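You operate a simulated robot arm through the tools that you are given. There is no shell and no other tool. Be economical: measure what you need, move in short steps, check, and stop when the job is done.

Carry out the task below with a simulated two-armed robot. There is one attempt and no reset: what you move stays moved.

Task
Rinse the orange brush twice, wipe it dry and stand it back.
Fine: it stands in the grey stand on the wooden box; rinse it first in RINSE 1, then in RINSE 2; wipe it on the folded blue cloth; leave the other brushes and the other cloth.
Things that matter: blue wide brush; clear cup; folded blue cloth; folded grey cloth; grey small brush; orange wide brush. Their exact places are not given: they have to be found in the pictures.

The check looks at the end state, three seconds after you hand in, the way a careful person would. Anything else that was tipped, shoved, dropped, spilled or broken makes it a failure. Flat cloth is picked up by pressing the open fingertips on it (5 to 10 N) and closing them slowly along it; thin cloth reads only 2 to 8 mm in the jaws.

Robot
Two 6-joint arms with two-finger parallel grippers on one trunk, on a base that drives. Base frame: it is fixed to the floor where the robot stands at the start and does not move with it; the origin is under the middle of the robot, x ahead of it, y to its left, z up; the surface under the hand at the start is at about z = 76.1. Lengths are in cm, angles in degrees, forces in N, time in s.
The left shoulder is at the start at [28, 18.5, 113], the right one opposite. With the tool pointing down near the work surface each hand reaches from about 48 to 90 cm from the robot's upright axis, wherever it stands, measured 20 degrees to its own side. Payload 1.57 kg a hand.
Tool frame (each hand has its own): the origin (TCP) lies between the finger pads and is the grasp point; the fingertips stand 3 cm ahead of it; z points along the fingers, y is the line along which they close. Largest opening 8 cm; finger width 1.7, thickness 1.2; the body of the gripper, 4 by 8.2 cm, starts 8 cm behind the TCP.
Orientation is told as [roll, pitch, yaw] about the base's x, y, z axes, in that order, counted from this pose: with the fingers straight down and closing along the base's y, the tool's x points along the base's -x, its y along +y and its z along -z.

Tools
- The arms move only by the tool send_rows. It takes "left_targets", "right_targets" or both (then of equal length, played together; a hand with none holds still); each is a list of rows, each a list of 7 numbers: the shift along the tool's x, y, z in cm, then the turn, a rotation vector about the tool's x, y, z in degrees, then the opening, from 0 (shut) to 1 (fully open). In form: [[tx, ty, tz, ax, ay, az, claw], ...]. A call has 1 to 8 rows; each row shifts and turns the commanded pose from where the row before left it, along the tool's axes as they then stand. Rows are played at 5 a second. More than 5 cm and 8.6 degrees between two rows, or a gripper value outside its range, and nothing of the call is played. Where a pose cannot be reached the arm comes as near as it can. A force on the tool above 40 N (or 10 N above the force at the start of the call, whichever is more), or a blocked arm, ends the call early, and 0.2 s more pass. Each finger travels about 15.3 cm/s and halts on what it meets, pressing with about 27 N; the grip force reading is that of the motor and also rises with nothing between the fingers. The clock runs only during rows and for 0.2 s after the last one: add rows that do not move to give the fingers time. It gives the time, the measured TCP pose, the force on the tool (base axes), the opening and the grip force at its end, in the units of the frame above (readings bear some noise), with the torque about the TCP (base axes, N m) and any sound that the robot's microphone picked up.
- Cameras (640 x 400 px; columns grow to the right, rows downward): "scene" is now at [23.07, -3.28, 155.59]; the picture's right is [-0.46, -0.89, 0.00], its down [-0.72, 0.37, -0.59] and it looks along [0.52, -0.27, -0.81] (base axes); focal length 251 px, centre (320, 200). "left" rides on the left gripper at [7.2, 0.7, -12.2] in its tool frame; the picture's right is [-0.09, 1.00, 0.00], its down [-0.84, -0.08, -0.54] and it looks along [-0.54, -0.05, 0.84] (tool axes); focal length 238 px, centre (320, 200). "right" rides on the right gripper at [7.2, -0.7, -12.2] in its tool frame; the picture's right is [0.09, 1.00, 0.00], its down [-0.84, 0.08, -0.54] and it looks along [-0.54, 0.05, 0.84] (tool axes); focal length 238 px, centre (320, 200).
- camera(camera): a new picture of that camera. No time passes.
- lift_body(by): slides the trunk up (or, below 0, down) by that many cm; the arms and the scene camera ride with it, the base frame stays. It gives what a move gives, with no picture.
- drive_base(legs): drives the robot by 1 to 6 legs, each [ahead, turn to the left] in cm and degrees, along the robot's own axes; the way and the turn of a leg run together, so that a leg with both is an arc; at most 150 cm and 180 degrees a leg. The arms and the cameras ride along, it lands a little off, and it stops where it bumps. It gives what a move gives.
- turn_head(pan, tilt): turns the head with the scene camera to pan (to the left, within 86 degrees either way) and tilt (down, from -29 to 69), counted from straight ahead of the robot. It gives what a move gives.
- probe_pixels(camera, pixels): for up to 12 pixels [column, row] of the newest picture of that camera ("zoom" is the newest enlarged one), the place [x, y, z] in the base frame of the surface seen there, good to about 0.2 cm, but the place of the scene camera against the robot may be out by one fixed shift of up to 1.2 cm in any direction. No time passes.
- zoom(camera, box): a new picture of the part [left, top, right, bottom] of that camera's present view, enlarged. No time passes.
- finish_job(): hands the job in; it is judged then, once.

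Keep the steps short. Do not move on a guess: measure, check each grasp and each placing, and mend mistakes. In all there are 80 turns and 78 pictures (those below and enlarged ones count). Leave the grippers open and the arms clear of the work at the hand-in unless told otherwise, and finish with a single line.

The tools are called as a command line: name --argument value ..., lists and objects as JSON in quotes. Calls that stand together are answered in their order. send_rows: Moves the arms, as the interface text tells. Its arguments: {"type":"object","properties":{"left_targets":{"type":"array","items":{"type":"array","items":{"type":"number"}}},"right_targets":{"type":"array","items":{"type":"array","items":{"type":"number"}}}},"required":[]} The other tools are called the same way: lift_body (by) slides the trunk up or down; drive_base (legs) drives the base; turn_head (pan, tilt) turns the head that bears the scene camera; camera (camera) takes a picture; probe_pixels (camera, pixels) gives the place of the surface under pixels of a picture; zoom (camera, box) takes an enlarged picture of a part of a camera's view; finish_job () hands the job in.

At the start:

```text
time: 0.0
left_tcp_pos: [60.57, 6.61, 124.25]
left_tcp_rot: [0.0, 0.0, 0.0]
left_force: [0.3, 0.3, -0.1]
left_ft_torque: [0.03, 0.02, 0.01]
left_grip_width: 7.98
left_gripper_force: 0.2
right_tcp_pos: [41.97, -44.18, 121.76]
right_tcp_rot: [0.1, 0.0, 0.0]
right_force: [0.3, -0.1, -0.2]
right_ft_torque: [0.0, 0.02, 0.01]
right_grip_width: 8.01
right_gripper_force: 0.0
trunk travel left (down, up): [-82.5, 16.5]
robot x, y, heading: [0.24, -0.23, -0.0]
head pan, tilt: [-27.4, 53.9]
```

scene: 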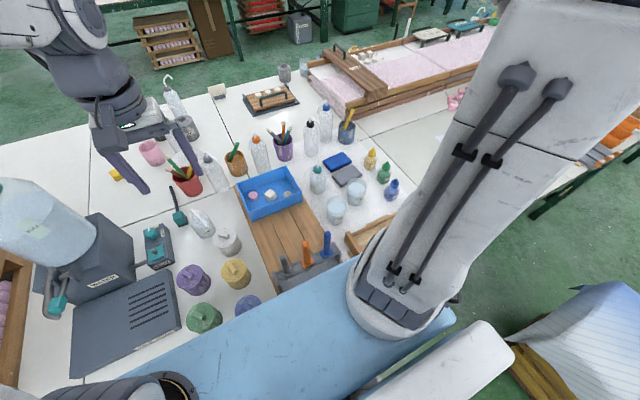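
right: 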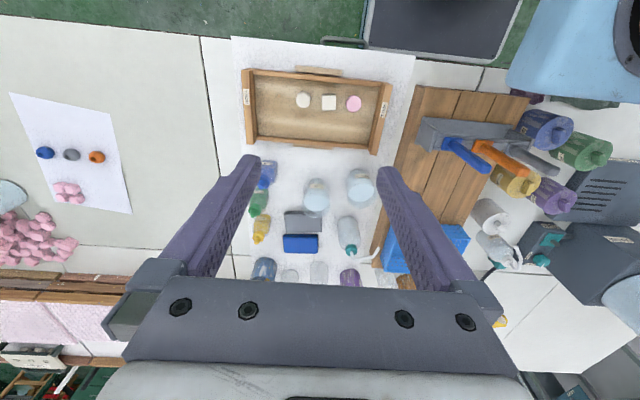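
left: 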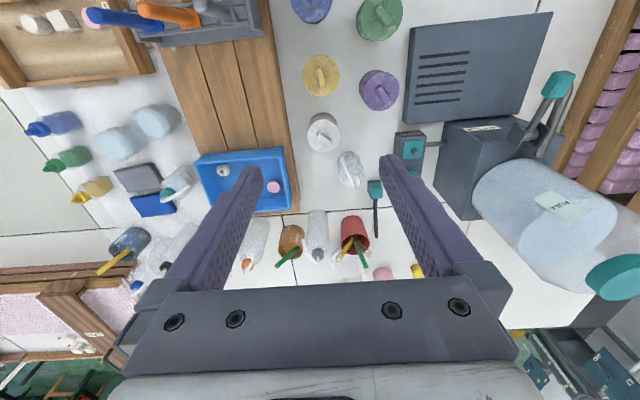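

I see the grey stand with brushes around scene (310,265), two clear cups near (335,210) and (355,193), and the cloths near (340,165). I'll zoom in on these areas.

zoom --camera "scene" --box '[230, 130, 430, 300]'

zoom --camera "right" --box '[220, 80, 580, 300]'

zoom --camera "left" --box '[0, 0, 320, 220]'

```text
2.35 times, centred on (330, 215) of scene
```

zoom: 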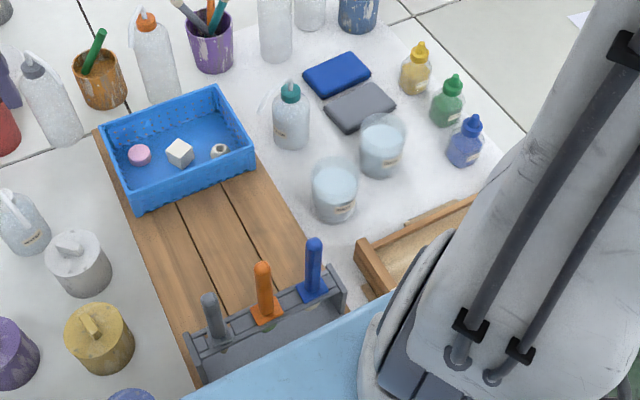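

```text
1.78 times, centred on (400, 190) of right
```

zoom: 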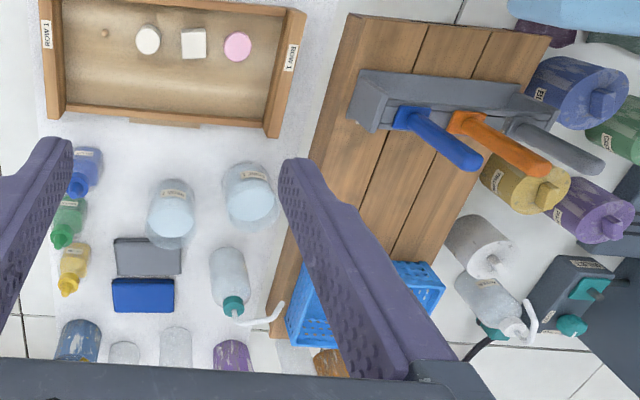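

```text
1.82 times, centred on (160, 110) of left
```

zoom: 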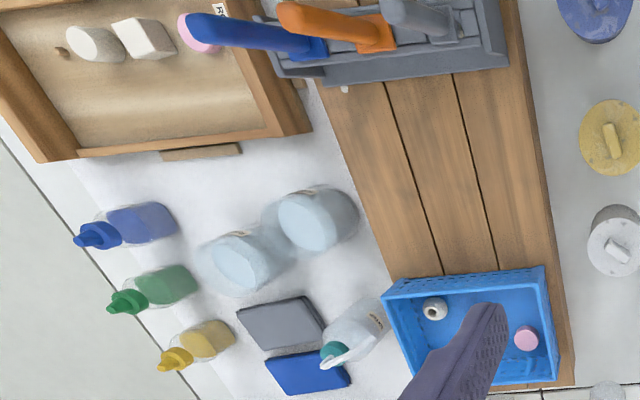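

The cup labels aren't legible yet. I'll zoom in on the cups and the stand more tightly.

zoom --camera "right" --box '[290, 160, 390, 222]'

zoom --camera "scene" --box '[310, 165, 390, 225]'

zoom --camera "scene" --box '[270, 220, 350, 300]'

```text
6.40 times, centred on (340, 191) of right
```

zoom: 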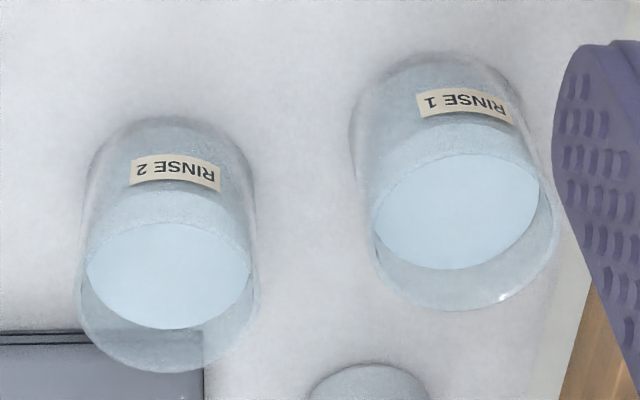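

```text
6.67 times, centred on (350, 195) of scene
```

zoom: 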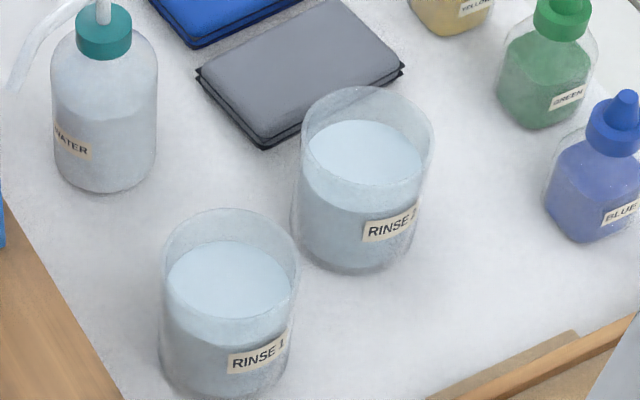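

```text
5.00 times, centred on (310, 260) of scene
```

zoom: 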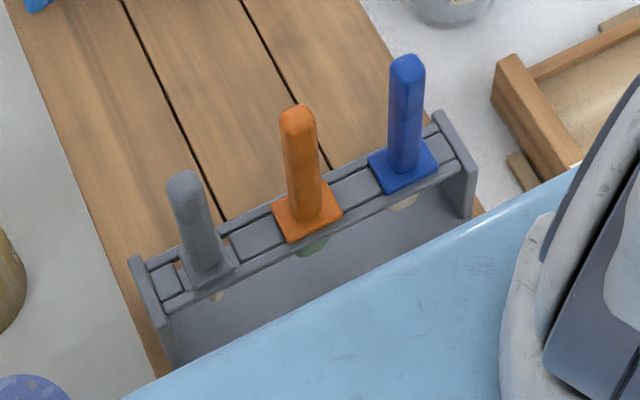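

RINSE 1 is the cup nearer the stand and RINSE 2 is the other. The orange brush hangs handle-up, with its collar on a slotted rack. I'll probe with both cameras to find the scene camera's offset.

probe_pixels --camera "scene" --pixels '[[307, 243], [306, 262], [303, 267], [327, 233], [325, 252], [335, 195], [355, 180], [337, 160], [348, 174], [334, 220], [280, 230]]'

probe_pixels --camera "right" --pixels '[[524, 170], [478, 145], [484, 165], [448, 142], [300, 243], [302, 222], [313, 201], [359, 190], [315, 213], [362, 203], [440, 190]]'

probe_pixels --camera "left" --pixels '[[142, 10], [192, 20], [90, 12], [160, 22], [150, 205], [138, 178], [118, 142], [155, 120], [220, 100]]'

```text
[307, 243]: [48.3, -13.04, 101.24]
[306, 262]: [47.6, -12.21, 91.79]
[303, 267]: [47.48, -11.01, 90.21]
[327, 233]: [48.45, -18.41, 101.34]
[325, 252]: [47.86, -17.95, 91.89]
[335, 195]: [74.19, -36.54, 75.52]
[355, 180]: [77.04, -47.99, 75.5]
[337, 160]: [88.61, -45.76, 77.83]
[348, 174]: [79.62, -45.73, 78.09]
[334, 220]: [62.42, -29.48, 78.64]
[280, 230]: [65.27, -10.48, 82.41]
```

```text
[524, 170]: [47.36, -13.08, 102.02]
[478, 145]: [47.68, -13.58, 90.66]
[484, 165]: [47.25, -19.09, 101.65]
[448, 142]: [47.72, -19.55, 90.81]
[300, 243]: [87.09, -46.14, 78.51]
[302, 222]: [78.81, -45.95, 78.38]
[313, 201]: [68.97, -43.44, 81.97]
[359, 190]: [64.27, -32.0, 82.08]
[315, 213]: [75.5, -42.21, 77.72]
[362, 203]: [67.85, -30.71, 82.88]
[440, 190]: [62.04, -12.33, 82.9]
```

```text
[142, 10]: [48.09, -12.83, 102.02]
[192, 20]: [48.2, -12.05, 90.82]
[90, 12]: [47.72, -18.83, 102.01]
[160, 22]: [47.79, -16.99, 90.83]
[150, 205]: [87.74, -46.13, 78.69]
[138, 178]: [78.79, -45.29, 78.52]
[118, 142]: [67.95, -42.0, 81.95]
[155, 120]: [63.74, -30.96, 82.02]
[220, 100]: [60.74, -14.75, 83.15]
```

Orange handle is at about (47.8,-12.9), top z≈102, collar z≈91. The cups are near (65,-31) and (70,-43), and the blue cloth near (88,-46), which is about 98 cm from the axis and so beyond reach without driving. I'll turn the head to look at the table edge and cup rims, and probe the edge.

turn_head --pan -20 --tilt 66

camera --camera "scene"

probe_pixels --camera "right" --pixels '[[216, 30], [100, 30], [480, 85], [420, 80], [600, 80], [590, 100], [440, 40], [385, 30], [330, 41], [560, 40]]'

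zoom --camera "right" --box '[400, 90, 560, 190]'

```text
time: 0.7
left_tcp_pos: [60.47, 6.41, 124.21]
left_tcp_rot: [0.0, 0.0, 0.1]
left_force: [0.4, 0.6, -0.3]
left_ft_torque: [0.01, 0.01, -0.01]
left_grip_width: 8.02
left_gripper_force: 0.0
right_tcp_pos: [42.01, -44.02, 121.89]
right_tcp_rot: [0.0, -0.1, 0.1]
right_force: [0.1, -0.2, -0.6]
right_ft_torque: [0.01, 0.02, -0.02]
right_grip_width: 7.99
right_gripper_force: 0.0
trunk travel left (down, up): [-82.5, 16.5]
robot x, y, heading: [0.04, -0.38, 0.0]
head pan, tilt: [-20.0, 66.0]
```

```text
68 pictures are left
```

scene: 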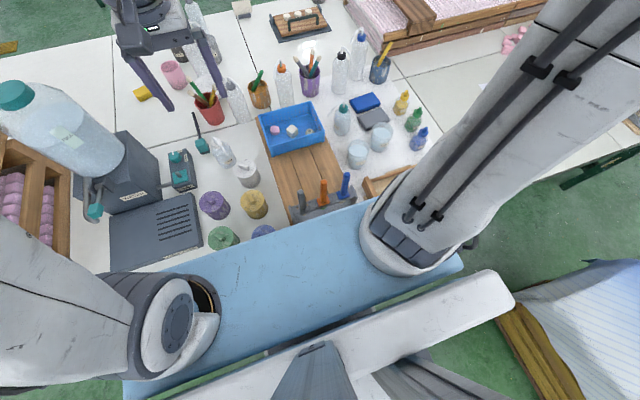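

```text
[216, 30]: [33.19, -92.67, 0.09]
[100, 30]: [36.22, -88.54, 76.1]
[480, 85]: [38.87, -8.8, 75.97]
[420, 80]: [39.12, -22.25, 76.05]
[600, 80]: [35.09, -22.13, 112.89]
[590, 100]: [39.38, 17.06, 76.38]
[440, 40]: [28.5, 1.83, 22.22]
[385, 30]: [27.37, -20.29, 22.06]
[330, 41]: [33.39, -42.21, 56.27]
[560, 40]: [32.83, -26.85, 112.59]
```

```text
4.00 times, centred on (480, 140) of right
```

zoom: 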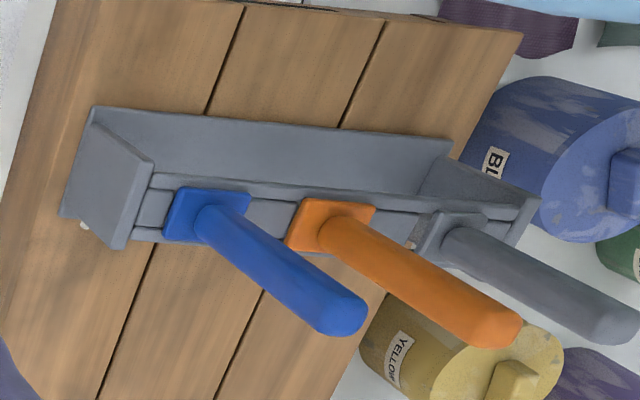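

The table edge is at x≈36. I'll turn the right hand +90° yaw so the fingers close along x and stay clear of the neighbouring brushes. It stays high and in place.

send_rows --right_targets '[[0, 0, 0, 0, 0, -8.5, 1], [0, 0, 0, 0, 0, -8.5, 1], [0, 0, 0, 0, 0, -8.5, 1], [0, 0, 0, 0, 0, -8.5, 1], [0, 0, 0, 0, 0, -8.5, 1], [0, 0, 0, 0, 0, -8.5, 1], [0, 0, 0, 0, 0, -8.5, 1], [0, 0, 0, 0, 0, -8.5, 1]]'

send_rows --right_targets '[[0, 0, 0, 0, 0, -8.5, 1], [0, 0, 0, 0, 0, -8.5, 1], [0, 0, 0, 0, 0, -5, 1], [0, 0, 0, 0, 0, 0, 1]]'

```text
time: 2.5
left_tcp_pos: [60.49, 6.59, 124.17]
left_tcp_rot: [0.1, 0.0, 0.0]
left_force: [0.5, 0.4, 0.5]
left_ft_torque: [0.01, 0.01, -0.01]
left_grip_width: 8.02
left_gripper_force: 0.1
right_tcp_pos: [41.93, -44.09, 121.78]
right_tcp_rot: [0.0, 0.0, 68.2]
right_force: [-0.2, 0.3, 0.2]
right_ft_torque: [0.0, -0.03, 0.01]
right_grip_width: 7.98
right_gripper_force: 0.0
trunk travel left (down, up): [-82.5, 16.5]
robot x, y, heading: [-0.17, -0.07, 0.3]
head pan, tilt: [-20.0, 66.0]
```

```text
time: 3.5
left_tcp_pos: [60.5, 6.48, 124.26]
left_tcp_rot: [0.0, 0.0, 0.0]
left_force: [-0.4, 0.8, 0.0]
left_ft_torque: [-0.02, 0.01, 0.01]
left_grip_width: 8.01
left_gripper_force: 0.0
right_tcp_pos: [41.86, -44.19, 121.92]
right_tcp_rot: [0.0, 0.0, 90.1]
right_force: [0.3, 0.8, 0.2]
right_ft_torque: [-0.01, 0.0, 0.01]
right_grip_width: 8.0
right_gripper_force: 0.0
trunk travel left (down, up): [-82.5, 16.5]
robot x, y, heading: [-0.3, -0.21, 0.2]
head pan, tilt: [-20.0, 66.0]
```

Yaw 90 was reached. Next I'll move toward the brush, stopping short at about (47.8,-22,118), to look at it.

send_rows --right_targets '[[-4.4, -1.2, 0.8, 0, 0, 0, 1], [-4.4, -1.2, 0.8, 0, 0, 0, 1], [-4.4, -1.2, 0.8, 0, 0, 0, 1], [-4.4, -1.2, 0.8, 0, 0, 0, 1], [-4.4, -1.1, 0.8, 0, 0, 0, 1], [0, 0, 0, 0, 0, 0, 1]]'

camera --camera "right"

zoom --camera "scene" --box '[270, 150, 390, 225]'

```text
time: 4.9
left_tcp_pos: [60.57, 6.53, 124.28]
left_tcp_rot: [-0.1, 0.1, 0.0]
left_force: [0.7, -0.6, -0.3]
left_ft_torque: [-0.01, -0.01, 0.0]
left_grip_width: 7.98
left_gripper_force: 0.2
right_tcp_pos: [48.0, -21.91, 117.81]
right_tcp_rot: [0.0, 0.1, 89.9]
right_force: [0.1, 0.0, -0.3]
right_ft_torque: [-0.01, 0.01, 0.03]
right_grip_width: 8.01
right_gripper_force: 0.0
trunk travel left (down, up): [-82.5, 16.5]
robot x, y, heading: [0.15, -0.06, 0.1]
head pan, tilt: [-20.0, 66.0]
```

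```text
66 pictures are left
```

right: 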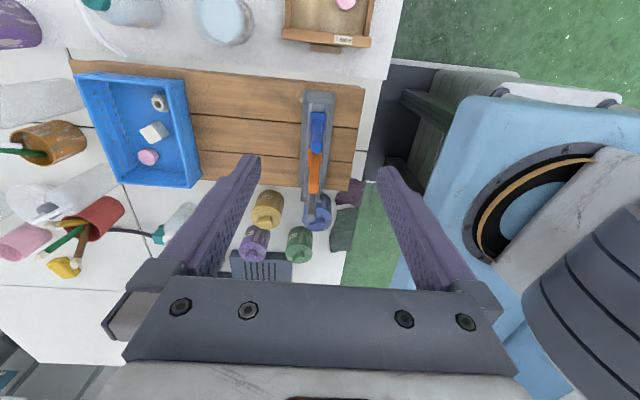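

```text
5.33 times, centred on (330, 188) of scene
```

zoom: 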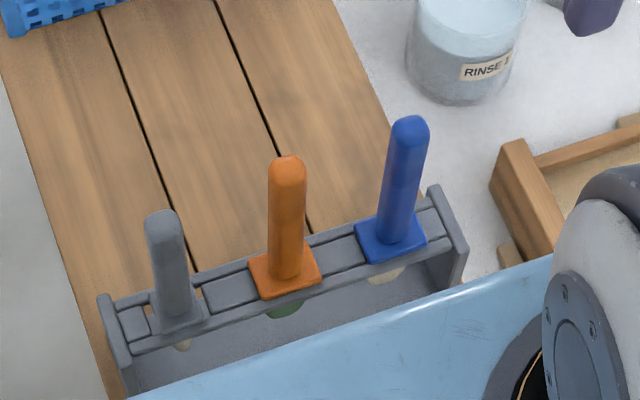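

The arm reaches here. I'll zoom in on the stand through the fingers.

zoom --camera "right" --box '[270, 80, 370, 240]'

```text
2.50 times, centred on (320, 160) of right
```

zoom: 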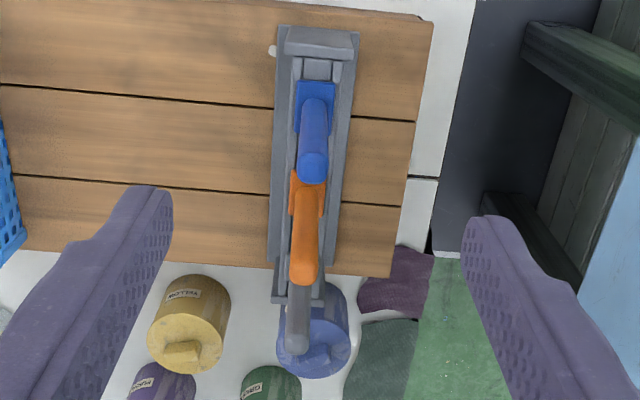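

probe_pixels --camera "zoom" --pixels '[[302, 272], [304, 240], [308, 205], [316, 205], [298, 185], [316, 100], [313, 165], [298, 340], [318, 68], [330, 195], [280, 195], [320, 180]]'

probe_pixels --camera "right" --pixels '[[222, 22], [228, 30], [210, 15], [240, 12], [222, 42], [130, 8]]'

```text
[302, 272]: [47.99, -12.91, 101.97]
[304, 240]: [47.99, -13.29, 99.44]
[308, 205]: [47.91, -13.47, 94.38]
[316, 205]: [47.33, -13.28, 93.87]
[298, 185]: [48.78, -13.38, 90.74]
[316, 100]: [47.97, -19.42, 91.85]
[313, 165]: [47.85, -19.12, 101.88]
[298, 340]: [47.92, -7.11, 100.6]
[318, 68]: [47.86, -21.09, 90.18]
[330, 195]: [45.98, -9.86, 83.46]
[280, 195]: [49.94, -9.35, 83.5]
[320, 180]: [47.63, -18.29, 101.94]
```

```text
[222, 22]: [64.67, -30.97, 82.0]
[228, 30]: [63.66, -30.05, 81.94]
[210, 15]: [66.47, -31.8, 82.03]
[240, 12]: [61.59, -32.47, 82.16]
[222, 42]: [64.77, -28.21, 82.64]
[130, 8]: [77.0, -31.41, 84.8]
```

The orange handle axis is near (47.9,-12.6), and the neighbours sit about 6 cm to either side. I'll go over it and lower in steps with the fingers open along x.

send_rows --right_targets '[[-4.7, 0, 0, 0, 0, 0, 1], [-4.6, 0, 0, 0, 0, 0, 1], [0, 0, 3, 0, 0, 0, 1], [0, 0, 3, 0, 0, 0, 1], [0, 0, 3, 0, 0, 0, 1], [0, 0, 0, 0, 0, 0, 1]]'

camera --camera "right"

```text
time: 6.3
left_tcp_pos: [60.61, 6.59, 124.24]
left_tcp_rot: [0.0, 0.0, 0.0]
left_force: [0.9, 0.3, -0.4]
left_ft_torque: [0.03, -0.01, 0.0]
left_grip_width: 8.01
left_gripper_force: 0.0
right_tcp_pos: [50.08, -12.09, 109.93]
right_tcp_rot: [0.1, 0.1, 90.0]
right_force: [0.4, 0.1, 0.9]
right_ft_torque: [-0.01, 0.01, -0.01]
right_grip_width: 8.0
right_gripper_force: 0.0
right hand out of reach, approached as far as the arm can: row 4, 5
trunk travel left (down, up): [-82.5, 16.5]
robot x, y, heading: [-0.19, -0.08, 0.2]
head pan, tilt: [-20.0, 66.0]
```

```text
63 pictures are left
```

right: 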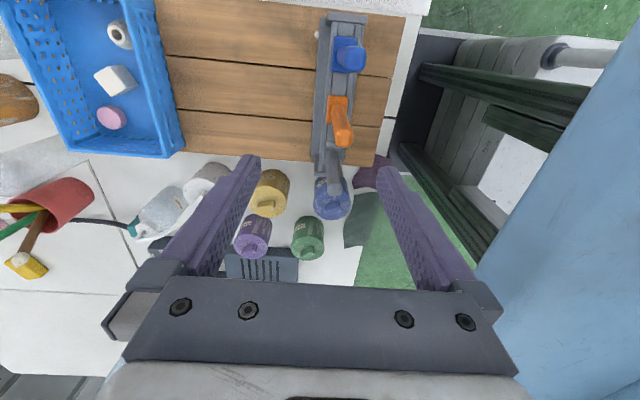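

The pose is too near the shoulder, so it's out of reach. I'll raise the hand, then back the base off by 10 cm.

send_rows --right_targets '[[0, 0, -4, 0, 0, 0, 1], [0, 0, -4, 0, 0, 0, 1], [0, 0, 0, 0, 0, 0, 1]]'

drive_base --legs '[[-10, 0]]'

```text
time: 7.1
left_tcp_pos: [60.52, 6.47, 124.31]
left_tcp_rot: [-0.1, 0.0, 0.0]
left_force: [0.2, 0.0, -0.6]
left_ft_torque: [-0.02, 0.0, -0.05]
left_grip_width: 7.98
left_gripper_force: 0.1
right_tcp_pos: [49.95, -12.02, 117.89]
right_tcp_rot: [0.0, 0.0, 89.9]
right_force: [-0.1, 0.0, 0.5]
right_ft_torque: [-0.03, -0.03, -0.02]
right_grip_width: 7.98
right_gripper_force: 0.1
trunk travel left (down, up): [-82.5, 16.5]
robot x, y, heading: [-0.22, -0.04, -0.0]
head pan, tilt: [-20.0, 66.0]
```

```text
time: 8.3
left_tcp_pos: [50.59, 6.46, 124.29]
left_tcp_rot: [0.0, 0.0, -0.1]
left_force: [-0.4, 1.2, 0.7]
left_ft_torque: [-0.01, -0.01, 0.01]
left_grip_width: 8.0
left_gripper_force: 0.0
right_tcp_pos: [40.08, -12.17, 117.84]
right_tcp_rot: [-0.1, 0.0, 90.0]
right_force: [0.1, -0.3, -0.2]
right_ft_torque: [0.01, 0.04, -0.02]
right_grip_width: 8.01
right_gripper_force: 0.0
trunk travel left (down, up): [-82.5, 16.5]
robot x, y, heading: [-9.87, -0.23, -0.0]
head pan, tilt: [-20.0, 66.0]
```

Now at x≈40. I'll move ahead 7.8 cm (tool −y), go down to z 106, and look again.

send_rows --right_targets '[[0.2, -4, 0, 0, 0, 0, 1], [0.2, -3.8, 0, 0, 0, 0, 1], [0, 0, 4, 0, 0, 0, 1], [0, 0, 4, 0, 0, 0, 1], [0, 0, 3, 0, 0, 0, 1], [0, 0, 0, 0, 0, 0, 1]]'

camera --camera "right"

camera --camera "scene"

```text
time: 9.7
left_tcp_pos: [50.63, 6.35, 124.38]
left_tcp_rot: [0.0, 0.0, -0.1]
left_force: [0.0, -0.7, -0.2]
left_ft_torque: [-0.01, -0.02, 0.02]
left_grip_width: 8.02
left_gripper_force: 0.1
right_tcp_pos: [47.73, -12.56, 106.72]
right_tcp_rot: [0.0, 0.0, 89.8]
right_force: [0.1, 0.6, 0.5]
right_ft_torque: [0.01, 0.0, 0.0]
right_grip_width: 8.0
right_gripper_force: 0.0
trunk travel left (down, up): [-82.5, 16.5]
robot x, y, heading: [-10.25, -0.06, 0.1]
head pan, tilt: [-20.0, 66.0]
```

```text
62 pictures are left
```

right: 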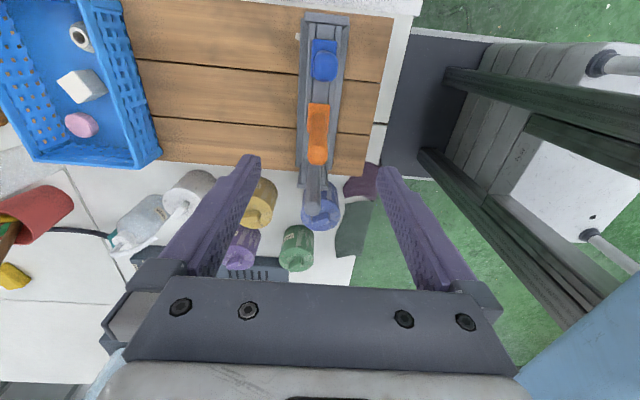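

```text
61 pictures are left
```

scene: 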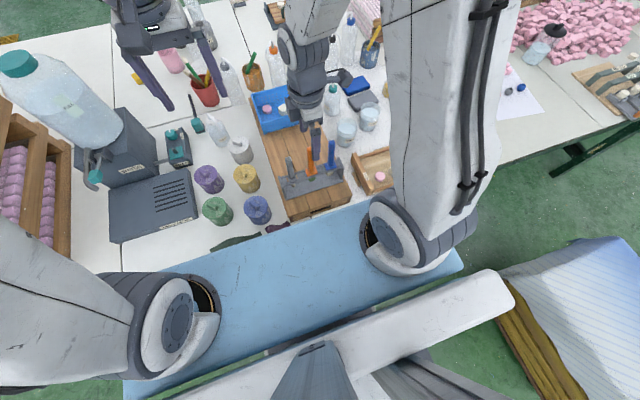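

The expected TCP line meets z=102 at about pixel (321,158), and the orange top shows at (317,156), so it's aligned within 0.3 cm. I'll shift 0.2 cm and descend to z≈97.7.

send_rows --right_targets '[[0, -0.2, 3, 0, 0, 0, 1], [0, 0, 3, 0, 0, 0, 1], [0, 0, 3, 0, 0, 0, 1], [0, 0, 0, 0, 0, 0, 1]]'

camera --camera "right"

zoom --camera "scene" --box '[260, 110, 380, 220]'

```text
time: 10.7
left_tcp_pos: [50.56, 6.38, 124.23]
left_tcp_rot: [0.1, -0.1, -0.1]
left_force: [0.5, 0.1, 0.1]
left_ft_torque: [0.01, 0.01, 0.0]
left_grip_width: 8.03
left_gripper_force: 0.0
right_tcp_pos: [48.05, -12.6, 97.8]
right_tcp_rot: [0.0, 0.0, 89.8]
right_force: [-0.1, -0.3, -0.7]
right_ft_torque: [0.04, -0.01, -0.01]
right_grip_width: 8.01
right_gripper_force: 0.0
trunk travel left (down, up): [-82.5, 16.5]
robot x, y, heading: [-10.09, 0.15, -0.2]
head pan, tilt: [-20.0, 66.0]
```

```text
60 pictures are left
```

right: 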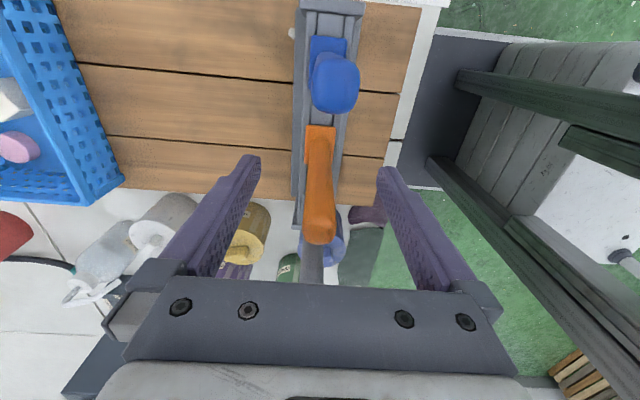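

```text
3.64 times, centred on (320, 165) of scene
```

zoom: 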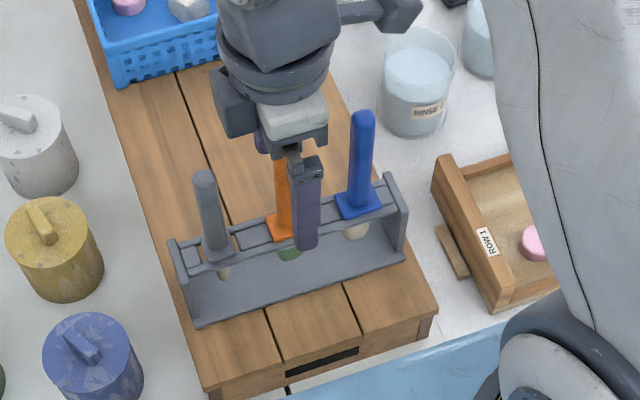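

The handle is between the fingers. I'll probe it at TCP level, (320,195), to check y.

probe_pixels --camera "right" --pixels '[[319, 192], [319, 175], [319, 232], [330, 232], [308, 232], [306, 190], [333, 190]]'

```text
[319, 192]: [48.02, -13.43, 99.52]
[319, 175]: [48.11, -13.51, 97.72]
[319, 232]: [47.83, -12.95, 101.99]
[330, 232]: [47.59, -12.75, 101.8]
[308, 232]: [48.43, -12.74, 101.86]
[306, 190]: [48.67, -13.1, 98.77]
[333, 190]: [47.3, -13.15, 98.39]
```

The handle axis is about (48.0,-12.65), which is centred. I'll close gently.

send_rows --right_targets '[[0, 0, 0, 0, 0, 0, 0.6], [0, 0, 0, 0, 0, 0, 0.35], [0, 0, 0, 0, 0, 0, 0.2], [0, 0, 0, 0, 0, 0, 0], [0, 0, 0, 0, 0, 0, 0], [0, 0, 0, 0, 0, 0, 0]]'

```text
time: 12.1
left_tcp_pos: [50.49, 6.44, 124.22]
left_tcp_rot: [0.0, 0.0, 0.0]
left_force: [-0.1, -0.3, 0.3]
left_ft_torque: [0.02, 0.0, 0.0]
left_grip_width: 7.99
left_gripper_force: 0.0
right_tcp_pos: [47.88, -12.56, 97.88]
right_tcp_rot: [0.0, 0.1, 89.9]
right_force: [1.2, 0.9, -0.3]
right_ft_torque: [0.01, 0.02, 0.01]
right_grip_width: 1.53
right_gripper_force: 26.2
trunk travel left (down, up): [-82.5, 16.5]
robot x, y, heading: [-10.1, -0.1, -0.0]
head pan, tilt: [-20.0, 66.0]
```

Gripped at 1.5 cm. I'll lift straight up, starting small and watching the force, then look.

send_rows --right_targets '[[0, 0, -1, 0, 0, 0, 0], [0, 0, -2, 0, 0, 0, 0], [0, 0, -3, 0, 0, 0, 0], [0, 0, -4, 0, 0, 0, 0], [0, 0, -3, 0, 0, 0, 0], [0, 0, 0, 0, 0, 0, 0]]'

camera --camera "right"

zoom --camera "scene" --box '[260, 90, 380, 220]'

camera --camera "left"

```text
time: 13.5
left_tcp_pos: [50.48, 6.39, 124.28]
left_tcp_rot: [0.0, 0.0, -0.1]
left_force: [0.5, -0.7, -0.8]
left_ft_torque: [-0.02, -0.03, 0.01]
left_grip_width: 8.01
left_gripper_force: 0.1
right_tcp_pos: [47.91, -12.51, 110.91]
right_tcp_rot: [0.0, 0.0, 89.9]
right_force: [-0.1, -0.6, -0.8]
right_ft_torque: [0.02, 0.01, -0.01]
right_grip_width: 1.56
right_gripper_force: 27.3
trunk travel left (down, up): [-82.5, 16.5]
robot x, y, heading: [-10.33, 0.1, 0.1]
head pan, tilt: [-20.0, 66.0]
```

```text
58 pictures are left
```

right: 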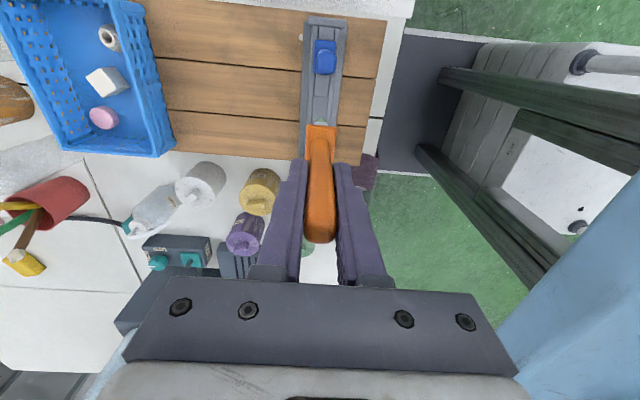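

```text
3.08 times, centred on (320, 155) of scene
```

zoom: 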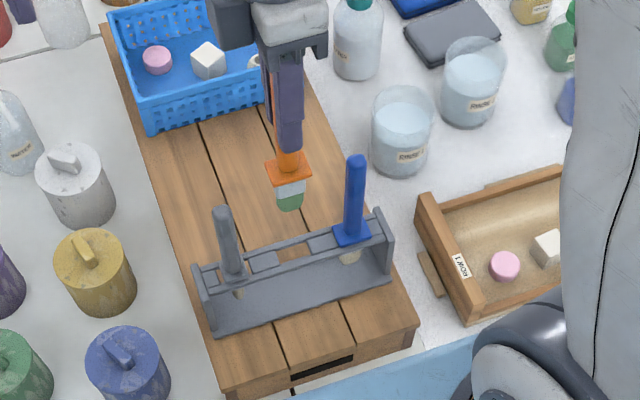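

```text
56 pictures are left
```

left: 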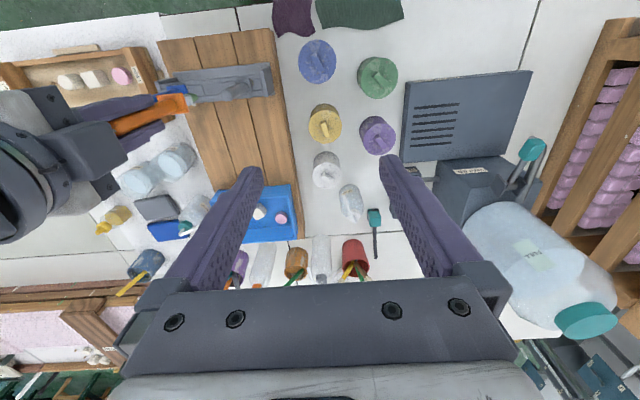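

The brush is out of the stand. I'll measure the collar and the bristle tip, plus the cup rims.

zoom --camera "scene" --box '[300, 100, 440, 180]'

zoom --camera "left" --box '[90, 60, 290, 260]'

probe_pixels --camera "left" --pixels '[[180, 100], [186, 100], [192, 99], [196, 98], [155, 118], [170, 158], [140, 175], [220, 75]]'

```text
4.57 times, centred on (370, 140) of scene
```

zoom: 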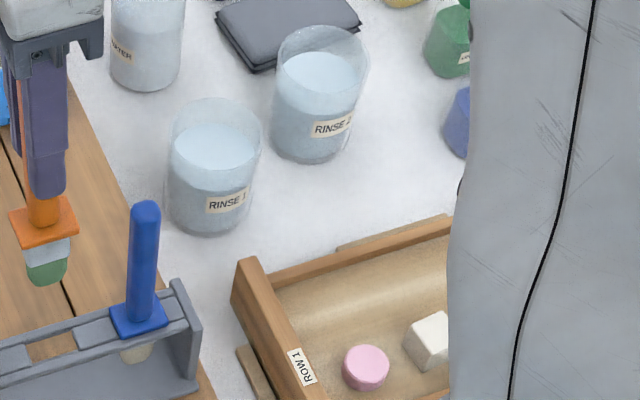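

```text
2.00 times, centred on (190, 160) of left
```

zoom: 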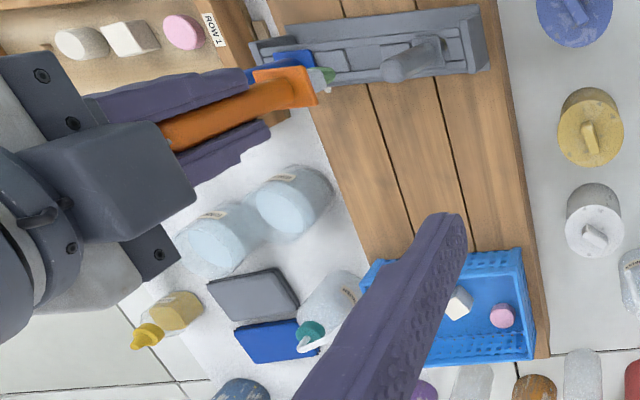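

```text
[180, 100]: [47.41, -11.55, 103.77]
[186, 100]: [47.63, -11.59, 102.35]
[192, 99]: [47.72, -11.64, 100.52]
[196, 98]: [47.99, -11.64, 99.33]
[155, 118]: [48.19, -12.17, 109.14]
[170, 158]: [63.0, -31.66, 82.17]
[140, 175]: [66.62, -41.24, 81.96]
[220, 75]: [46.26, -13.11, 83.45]
```

Collar is ~7 cm and bristle tip ~12 cm below the TCP. Next I'll probe the water ellipses in the newest (left) zoom to find the cup centres, and probe the tip in the scene view.

probe_pixels --camera "zoom" --pixels '[[262, 215], [315, 207], [287, 186], [290, 232], [287, 208], [186, 250], [240, 243], [212, 225], [214, 268], [212, 246]]'

probe_pixels --camera "scene" --pixels '[[310, 157], [310, 154], [310, 148], [345, 173], [352, 172], [330, 177]]'

```text
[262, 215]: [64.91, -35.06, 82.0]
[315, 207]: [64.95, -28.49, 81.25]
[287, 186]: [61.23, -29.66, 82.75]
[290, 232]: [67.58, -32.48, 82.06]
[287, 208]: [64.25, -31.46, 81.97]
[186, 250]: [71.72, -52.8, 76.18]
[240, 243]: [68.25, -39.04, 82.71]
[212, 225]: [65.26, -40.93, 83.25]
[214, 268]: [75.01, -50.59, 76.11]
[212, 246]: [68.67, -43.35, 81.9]
```

```text
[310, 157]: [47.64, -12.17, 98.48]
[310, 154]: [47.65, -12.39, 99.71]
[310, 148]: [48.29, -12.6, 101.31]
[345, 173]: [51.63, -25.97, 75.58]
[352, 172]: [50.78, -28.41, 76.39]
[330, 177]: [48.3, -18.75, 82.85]
```

RINSE 1 centre ≈ (64.5,-31.7), water at z 82, rim ≈ 85.6. I'll raise a little, go ahead in x clear of the blue brush, then right in y to above RINSE 1.

send_rows --right_targets '[[0, 0, -2, 0, 0, 0, 0], [0, -4.2, 0, 0, 0, 0, 0], [0, -4.2, 0, 0, 0, 0, 0], [0, -4.2, 0, 0, 0, 0, 0], [0, -4.0, 0, 0, 0, 0, 0], [0, 0, 0, 0, 0, 0, 0]]'

send_rows --right_targets '[[4.8, 0, 0, 0, 0, 0, 0], [4.8, 0, 0, 0, 0, 0, 0], [4.8, 0, 0, 0, 0, 0, 0], [4.8, 0, 0, 0, 0, 0, 0], [0, 0, 3, 0, 0, 0, 0], [0, 0, 3, 0, 0, 0, 0], [0, 0, 0, 0, 0, 0, 0]]'

camera --camera "right"

camera --camera "scene"

camera --camera "left"

```text
time: 14.9
left_tcp_pos: [50.44, 6.45, 124.27]
left_tcp_rot: [0.1, 0.0, -0.1]
left_force: [0.1, 0.3, 0.2]
left_ft_torque: [-0.03, 0.0, 0.01]
left_grip_width: 7.96
left_gripper_force: 0.1
right_tcp_pos: [64.53, -12.59, 112.83]
right_tcp_rot: [0.1, 0.0, 89.9]
right_force: [-0.5, 0.6, -0.4]
right_ft_torque: [0.0, 0.02, 0.03]
right_grip_width: 1.55
right_gripper_force: 27.2
trunk travel left (down, up): [-82.5, 16.5]
robot x, y, heading: [-10.01, -0.33, -0.3]
head pan, tilt: [-20.0, 66.0]
```

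```text
time: 16.5
left_tcp_pos: [50.5, 6.54, 124.23]
left_tcp_rot: [-0.1, 0.0, -0.1]
left_force: [0.3, 0.3, -0.2]
left_ft_torque: [0.01, 0.0, 0.0]
left_grip_width: 8.01
left_gripper_force: 0.0
right_tcp_pos: [64.51, -31.79, 106.9]
right_tcp_rot: [0.0, 0.1, 89.9]
right_force: [0.0, 0.5, -0.7]
right_ft_torque: [-0.02, 0.04, 0.01]
right_grip_width: 1.54
right_gripper_force: 27.2
trunk travel left (down, up): [-82.5, 16.5]
robot x, y, heading: [-9.99, -0.03, -0.2]
head pan, tilt: [-20.0, 66.0]
```

```text
53 pictures are left
```

right: 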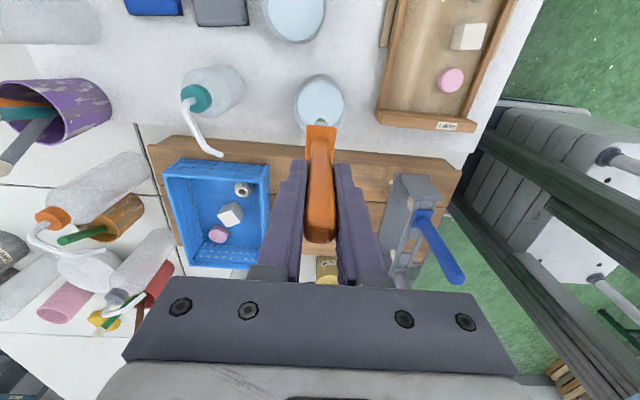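

```text
52 pictures are left
```

scene: 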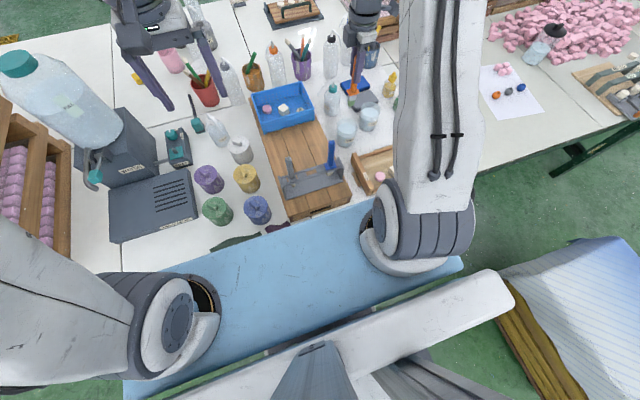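

```text
51 pictures are left
```

left: 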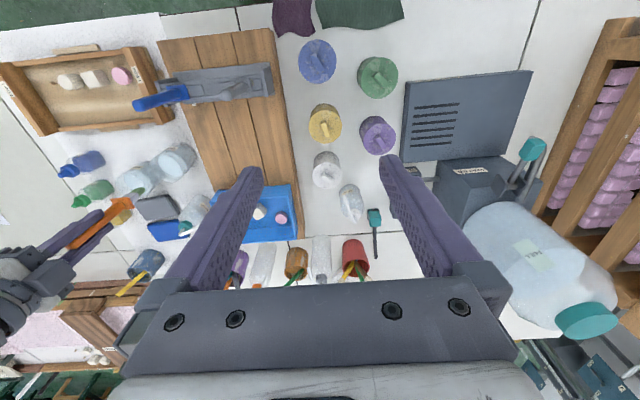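

The hand is above RINSE 1. I'll zoom in to check the centring before dipping.

zoom --camera "right" --box '[260, 0, 400, 140]'

```text
2.86 times, centred on (330, 70) of right
```

zoom: 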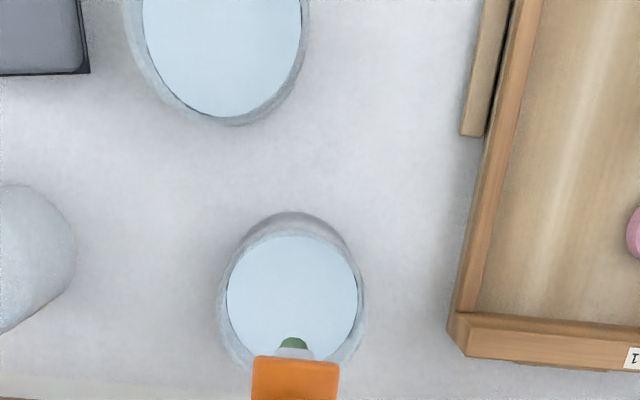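

probe_pixels --camera "zoom" --pixels '[[292, 299], [230, 299], [355, 299], [292, 238], [250, 345], [222, 40], [145, 30], [300, 30], [222, 115], [292, 341]]'

```text
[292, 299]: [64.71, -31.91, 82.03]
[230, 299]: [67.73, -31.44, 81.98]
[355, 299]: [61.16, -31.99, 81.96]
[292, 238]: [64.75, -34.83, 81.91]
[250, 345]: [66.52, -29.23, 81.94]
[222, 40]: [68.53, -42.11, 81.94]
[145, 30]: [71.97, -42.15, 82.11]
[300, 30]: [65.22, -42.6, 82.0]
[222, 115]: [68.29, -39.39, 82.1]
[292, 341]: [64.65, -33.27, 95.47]
```

Centred within 0.1 cm. I'll lower to TCP z≈90.7 so the bristle tip reaches z≈78.5.

send_rows --right_targets '[[0, 0, 4, 0, 0, 0, 0], [0, 0, 4, 0, 0, 0, 0], [0, 0, 3, 0, 0, 0, 0], [0, 0, 3, 0, 0, 0, 0], [0, 0, 2.2, 0, 0, 0, 0], [0, 0, 0, 0, 0, 0, 0]]'

camera --camera "right"

zoom --camera "left" --box '[60, 110, 240, 260]'

zoom --camera "scene" --box '[290, 50, 410, 170]'

```text
time: 17.9
left_tcp_pos: [50.46, 6.61, 124.3]
left_tcp_rot: [0.1, 0.0, 0.0]
left_force: [0.2, 0.3, -0.2]
left_ft_torque: [-0.02, 0.01, -0.01]
left_grip_width: 7.98
left_gripper_force: 0.1
right_tcp_pos: [64.47, -31.74, 90.57]
right_tcp_rot: [-0.1, 0.0, 89.9]
right_force: [0.4, -0.1, 0.0]
right_ft_torque: [0.03, 0.0, -0.05]
right_grip_width: 1.54
right_gripper_force: 27.2
trunk travel left (down, up): [-82.5, 16.5]
robot x, y, heading: [-10.23, 0.2, -0.2]
head pan, tilt: [-20.0, 66.0]
```

```text
49 pictures are left
```

right: 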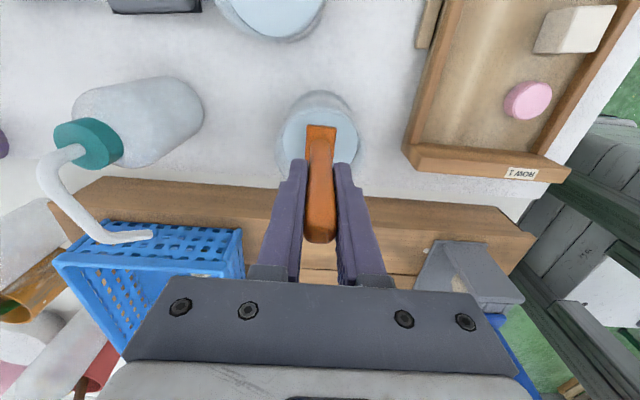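

```text
2.67 times, centred on (150, 185) of left
```

zoom: 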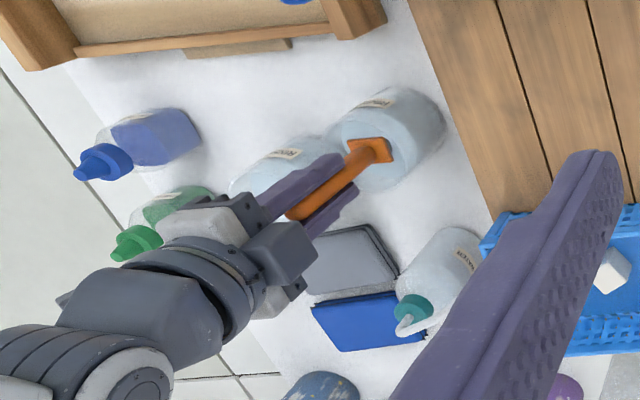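

```text
3.33 times, centred on (350, 110) of scene
```

zoom: 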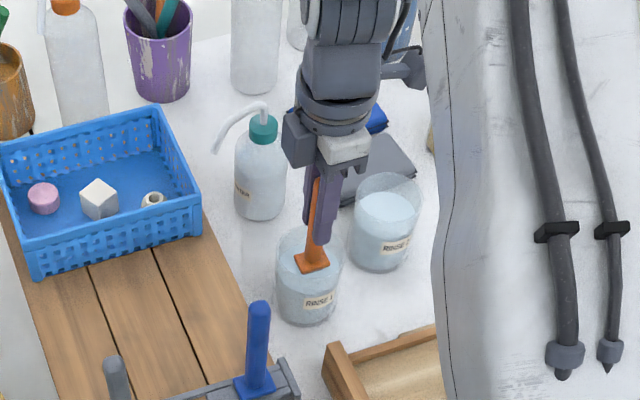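

The bristles are in the water and the force is near zero. I'll swish gently by ±0.8 cm.

send_rows --right_targets '[[0, 0.8, 0, 0, 0, 0, 0], [0, -1.6, 0, 0, 0, 0, 0], [0, 1.6, 0, 0, 0, 0, 0], [0, -1.6, 0, 0, 0, 0, 0], [0, 0.8, 0, 0, 0, 0, 0], [0.7, 0, 0, 0, 0, 0, 0], [-1.4, 0, 0, 0, 0, 0, 0], [0.7, 0, 0, 0, 0, 0, 0]]'

send_rows --right_targets '[[0, 0.8, 0, 0, 0, 0, 0], [0, -1.6, 0, 0, 0, 0, 0], [0, 1.6, 0, 0, 0, 0, 0], [0, -1.6, 0, 0, 0, 0, 0], [0, 0.8, 0, 0, 0, 0, 0], [0, 0, 0, 0, 0, 0, 0], [0, 0, 0, 0, 0, 0, 0], [0, 0, 0, 0, 0, 0, 0]]'

send_rows --right_targets '[[0, 0, -2, 0, 0, 0, 0], [0, 0, -2, 0, 0, 0, 0], [0, 0, -2, 0, 0, 0, 0], [0, 0, 0, 0, 0, 0, 0], [0, 0, 0, 0, 0, 0, 0], [0, 0, -4, 0, 0, 0, 0], [0, 0, -4, 0, 0, 0, 0], [0, 0, 0, 0, 0, 0, 0]]'

zoom --camera "scene" --box '[290, 50, 410, 170]'

```text
time: 19.7
left_tcp_pos: [50.52, 6.49, 124.29]
left_tcp_rot: [0.0, -0.1, 0.0]
left_force: [0.0, -0.2, 0.4]
left_ft_torque: [0.01, 0.02, -0.01]
left_grip_width: 7.98
left_gripper_force: 0.0
right_tcp_pos: [64.53, -31.69, 90.56]
right_tcp_rot: [0.0, 0.0, 89.8]
right_force: [0.7, -0.1, 0.3]
right_ft_torque: [0.01, -0.01, 0.01]
right_grip_width: 1.55
right_gripper_force: 26.3
trunk travel left (down, up): [-82.5, 16.5]
robot x, y, heading: [-10.14, 0.01, 0.0]
head pan, tilt: [-20.0, 66.0]
```

```text
time: 21.5
left_tcp_pos: [50.49, 6.5, 124.34]
left_tcp_rot: [-0.1, 0.1, -0.1]
left_force: [-0.9, 0.1, -0.6]
left_ft_torque: [0.03, 0.0, 0.02]
left_grip_width: 7.97
left_gripper_force: 0.0
right_tcp_pos: [64.54, -31.8, 90.62]
right_tcp_rot: [-0.1, 0.0, 89.9]
right_force: [-0.6, -0.5, 0.5]
right_ft_torque: [0.0, 0.01, 0.01]
right_grip_width: 1.5
right_gripper_force: 27.3
trunk travel left (down, up): [-82.5, 16.5]
robot x, y, heading: [-9.9, -0.33, -0.2]
head pan, tilt: [-20.0, 66.0]
```

```text
time: 23.3
left_tcp_pos: [50.52, 6.49, 124.24]
left_tcp_rot: [0.0, -0.2, -0.1]
left_force: [-0.3, -0.4, 1.1]
left_ft_torque: [0.0, -0.01, 0.0]
left_grip_width: 7.98
left_gripper_force: 0.0
right_tcp_pos: [64.48, -31.75, 104.61]
right_tcp_rot: [0.0, 0.1, 89.9]
right_force: [-0.1, 0.7, -0.3]
right_ft_torque: [-0.01, -0.02, -0.02]
right_grip_width: 1.53
right_gripper_force: 26.9
trunk travel left (down, up): [-82.5, 16.5]
robot x, y, heading: [-9.7, -0.06, 0.1]
head pan, tilt: [-20.0, 66.0]
```

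```text
3.33 times, centred on (350, 110) of scene
```

zoom: 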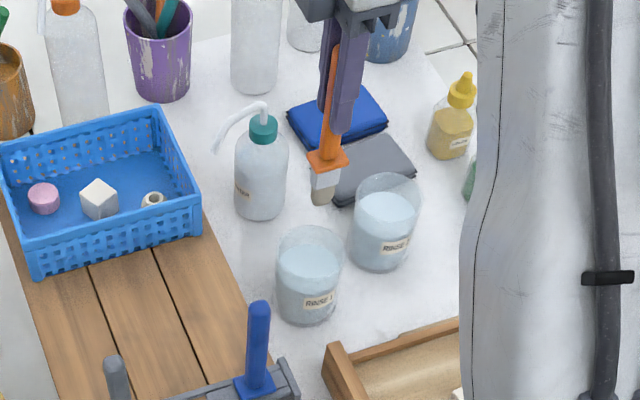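

The green paint has come off. I'll move above RINSE 2 at (68.6,-42.6) and check centring.

send_rows --right_targets '[[3.6, -1.3, 0, 0, 0, 0, 0], [3.6, -1.4, 0, 0, 0, 0, 0], [3.6, -1.4, 0, 0, 0, 0, 0], [0, 0, 0, 0, 0, 0, 0]]'

zoom --camera "right" --box '[260, 60, 400, 200]'

```text
time: 24.3
left_tcp_pos: [50.62, 6.38, 124.22]
left_tcp_rot: [0.1, 0.1, -0.1]
left_force: [-0.1, 0.2, -0.1]
left_ft_torque: [0.05, 0.01, 0.02]
left_grip_width: 8.0
left_gripper_force: 0.0
right_tcp_pos: [68.52, -42.72, 104.56]
right_tcp_rot: [0.1, -0.1, 90.0]
right_force: [-1.1, -1.3, -0.5]
right_ft_torque: [0.03, 0.03, -0.05]
right_grip_width: 1.52
right_gripper_force: 26.5
trunk travel left (down, up): [-82.5, 16.5]
robot x, y, heading: [-10.03, 0.01, -0.2]
head pan, tilt: [-20.0, 66.0]
```

```text
2.86 times, centred on (330, 130) of right
```

zoom: 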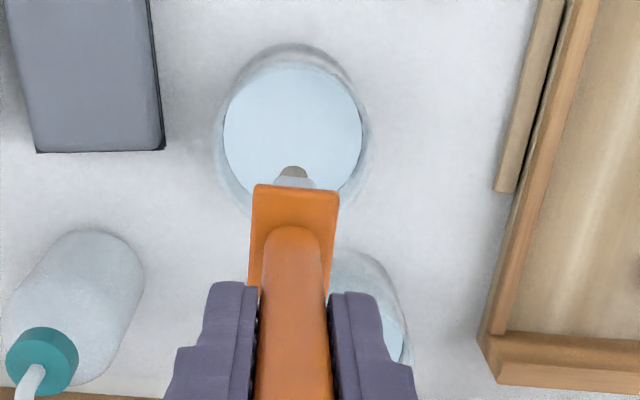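

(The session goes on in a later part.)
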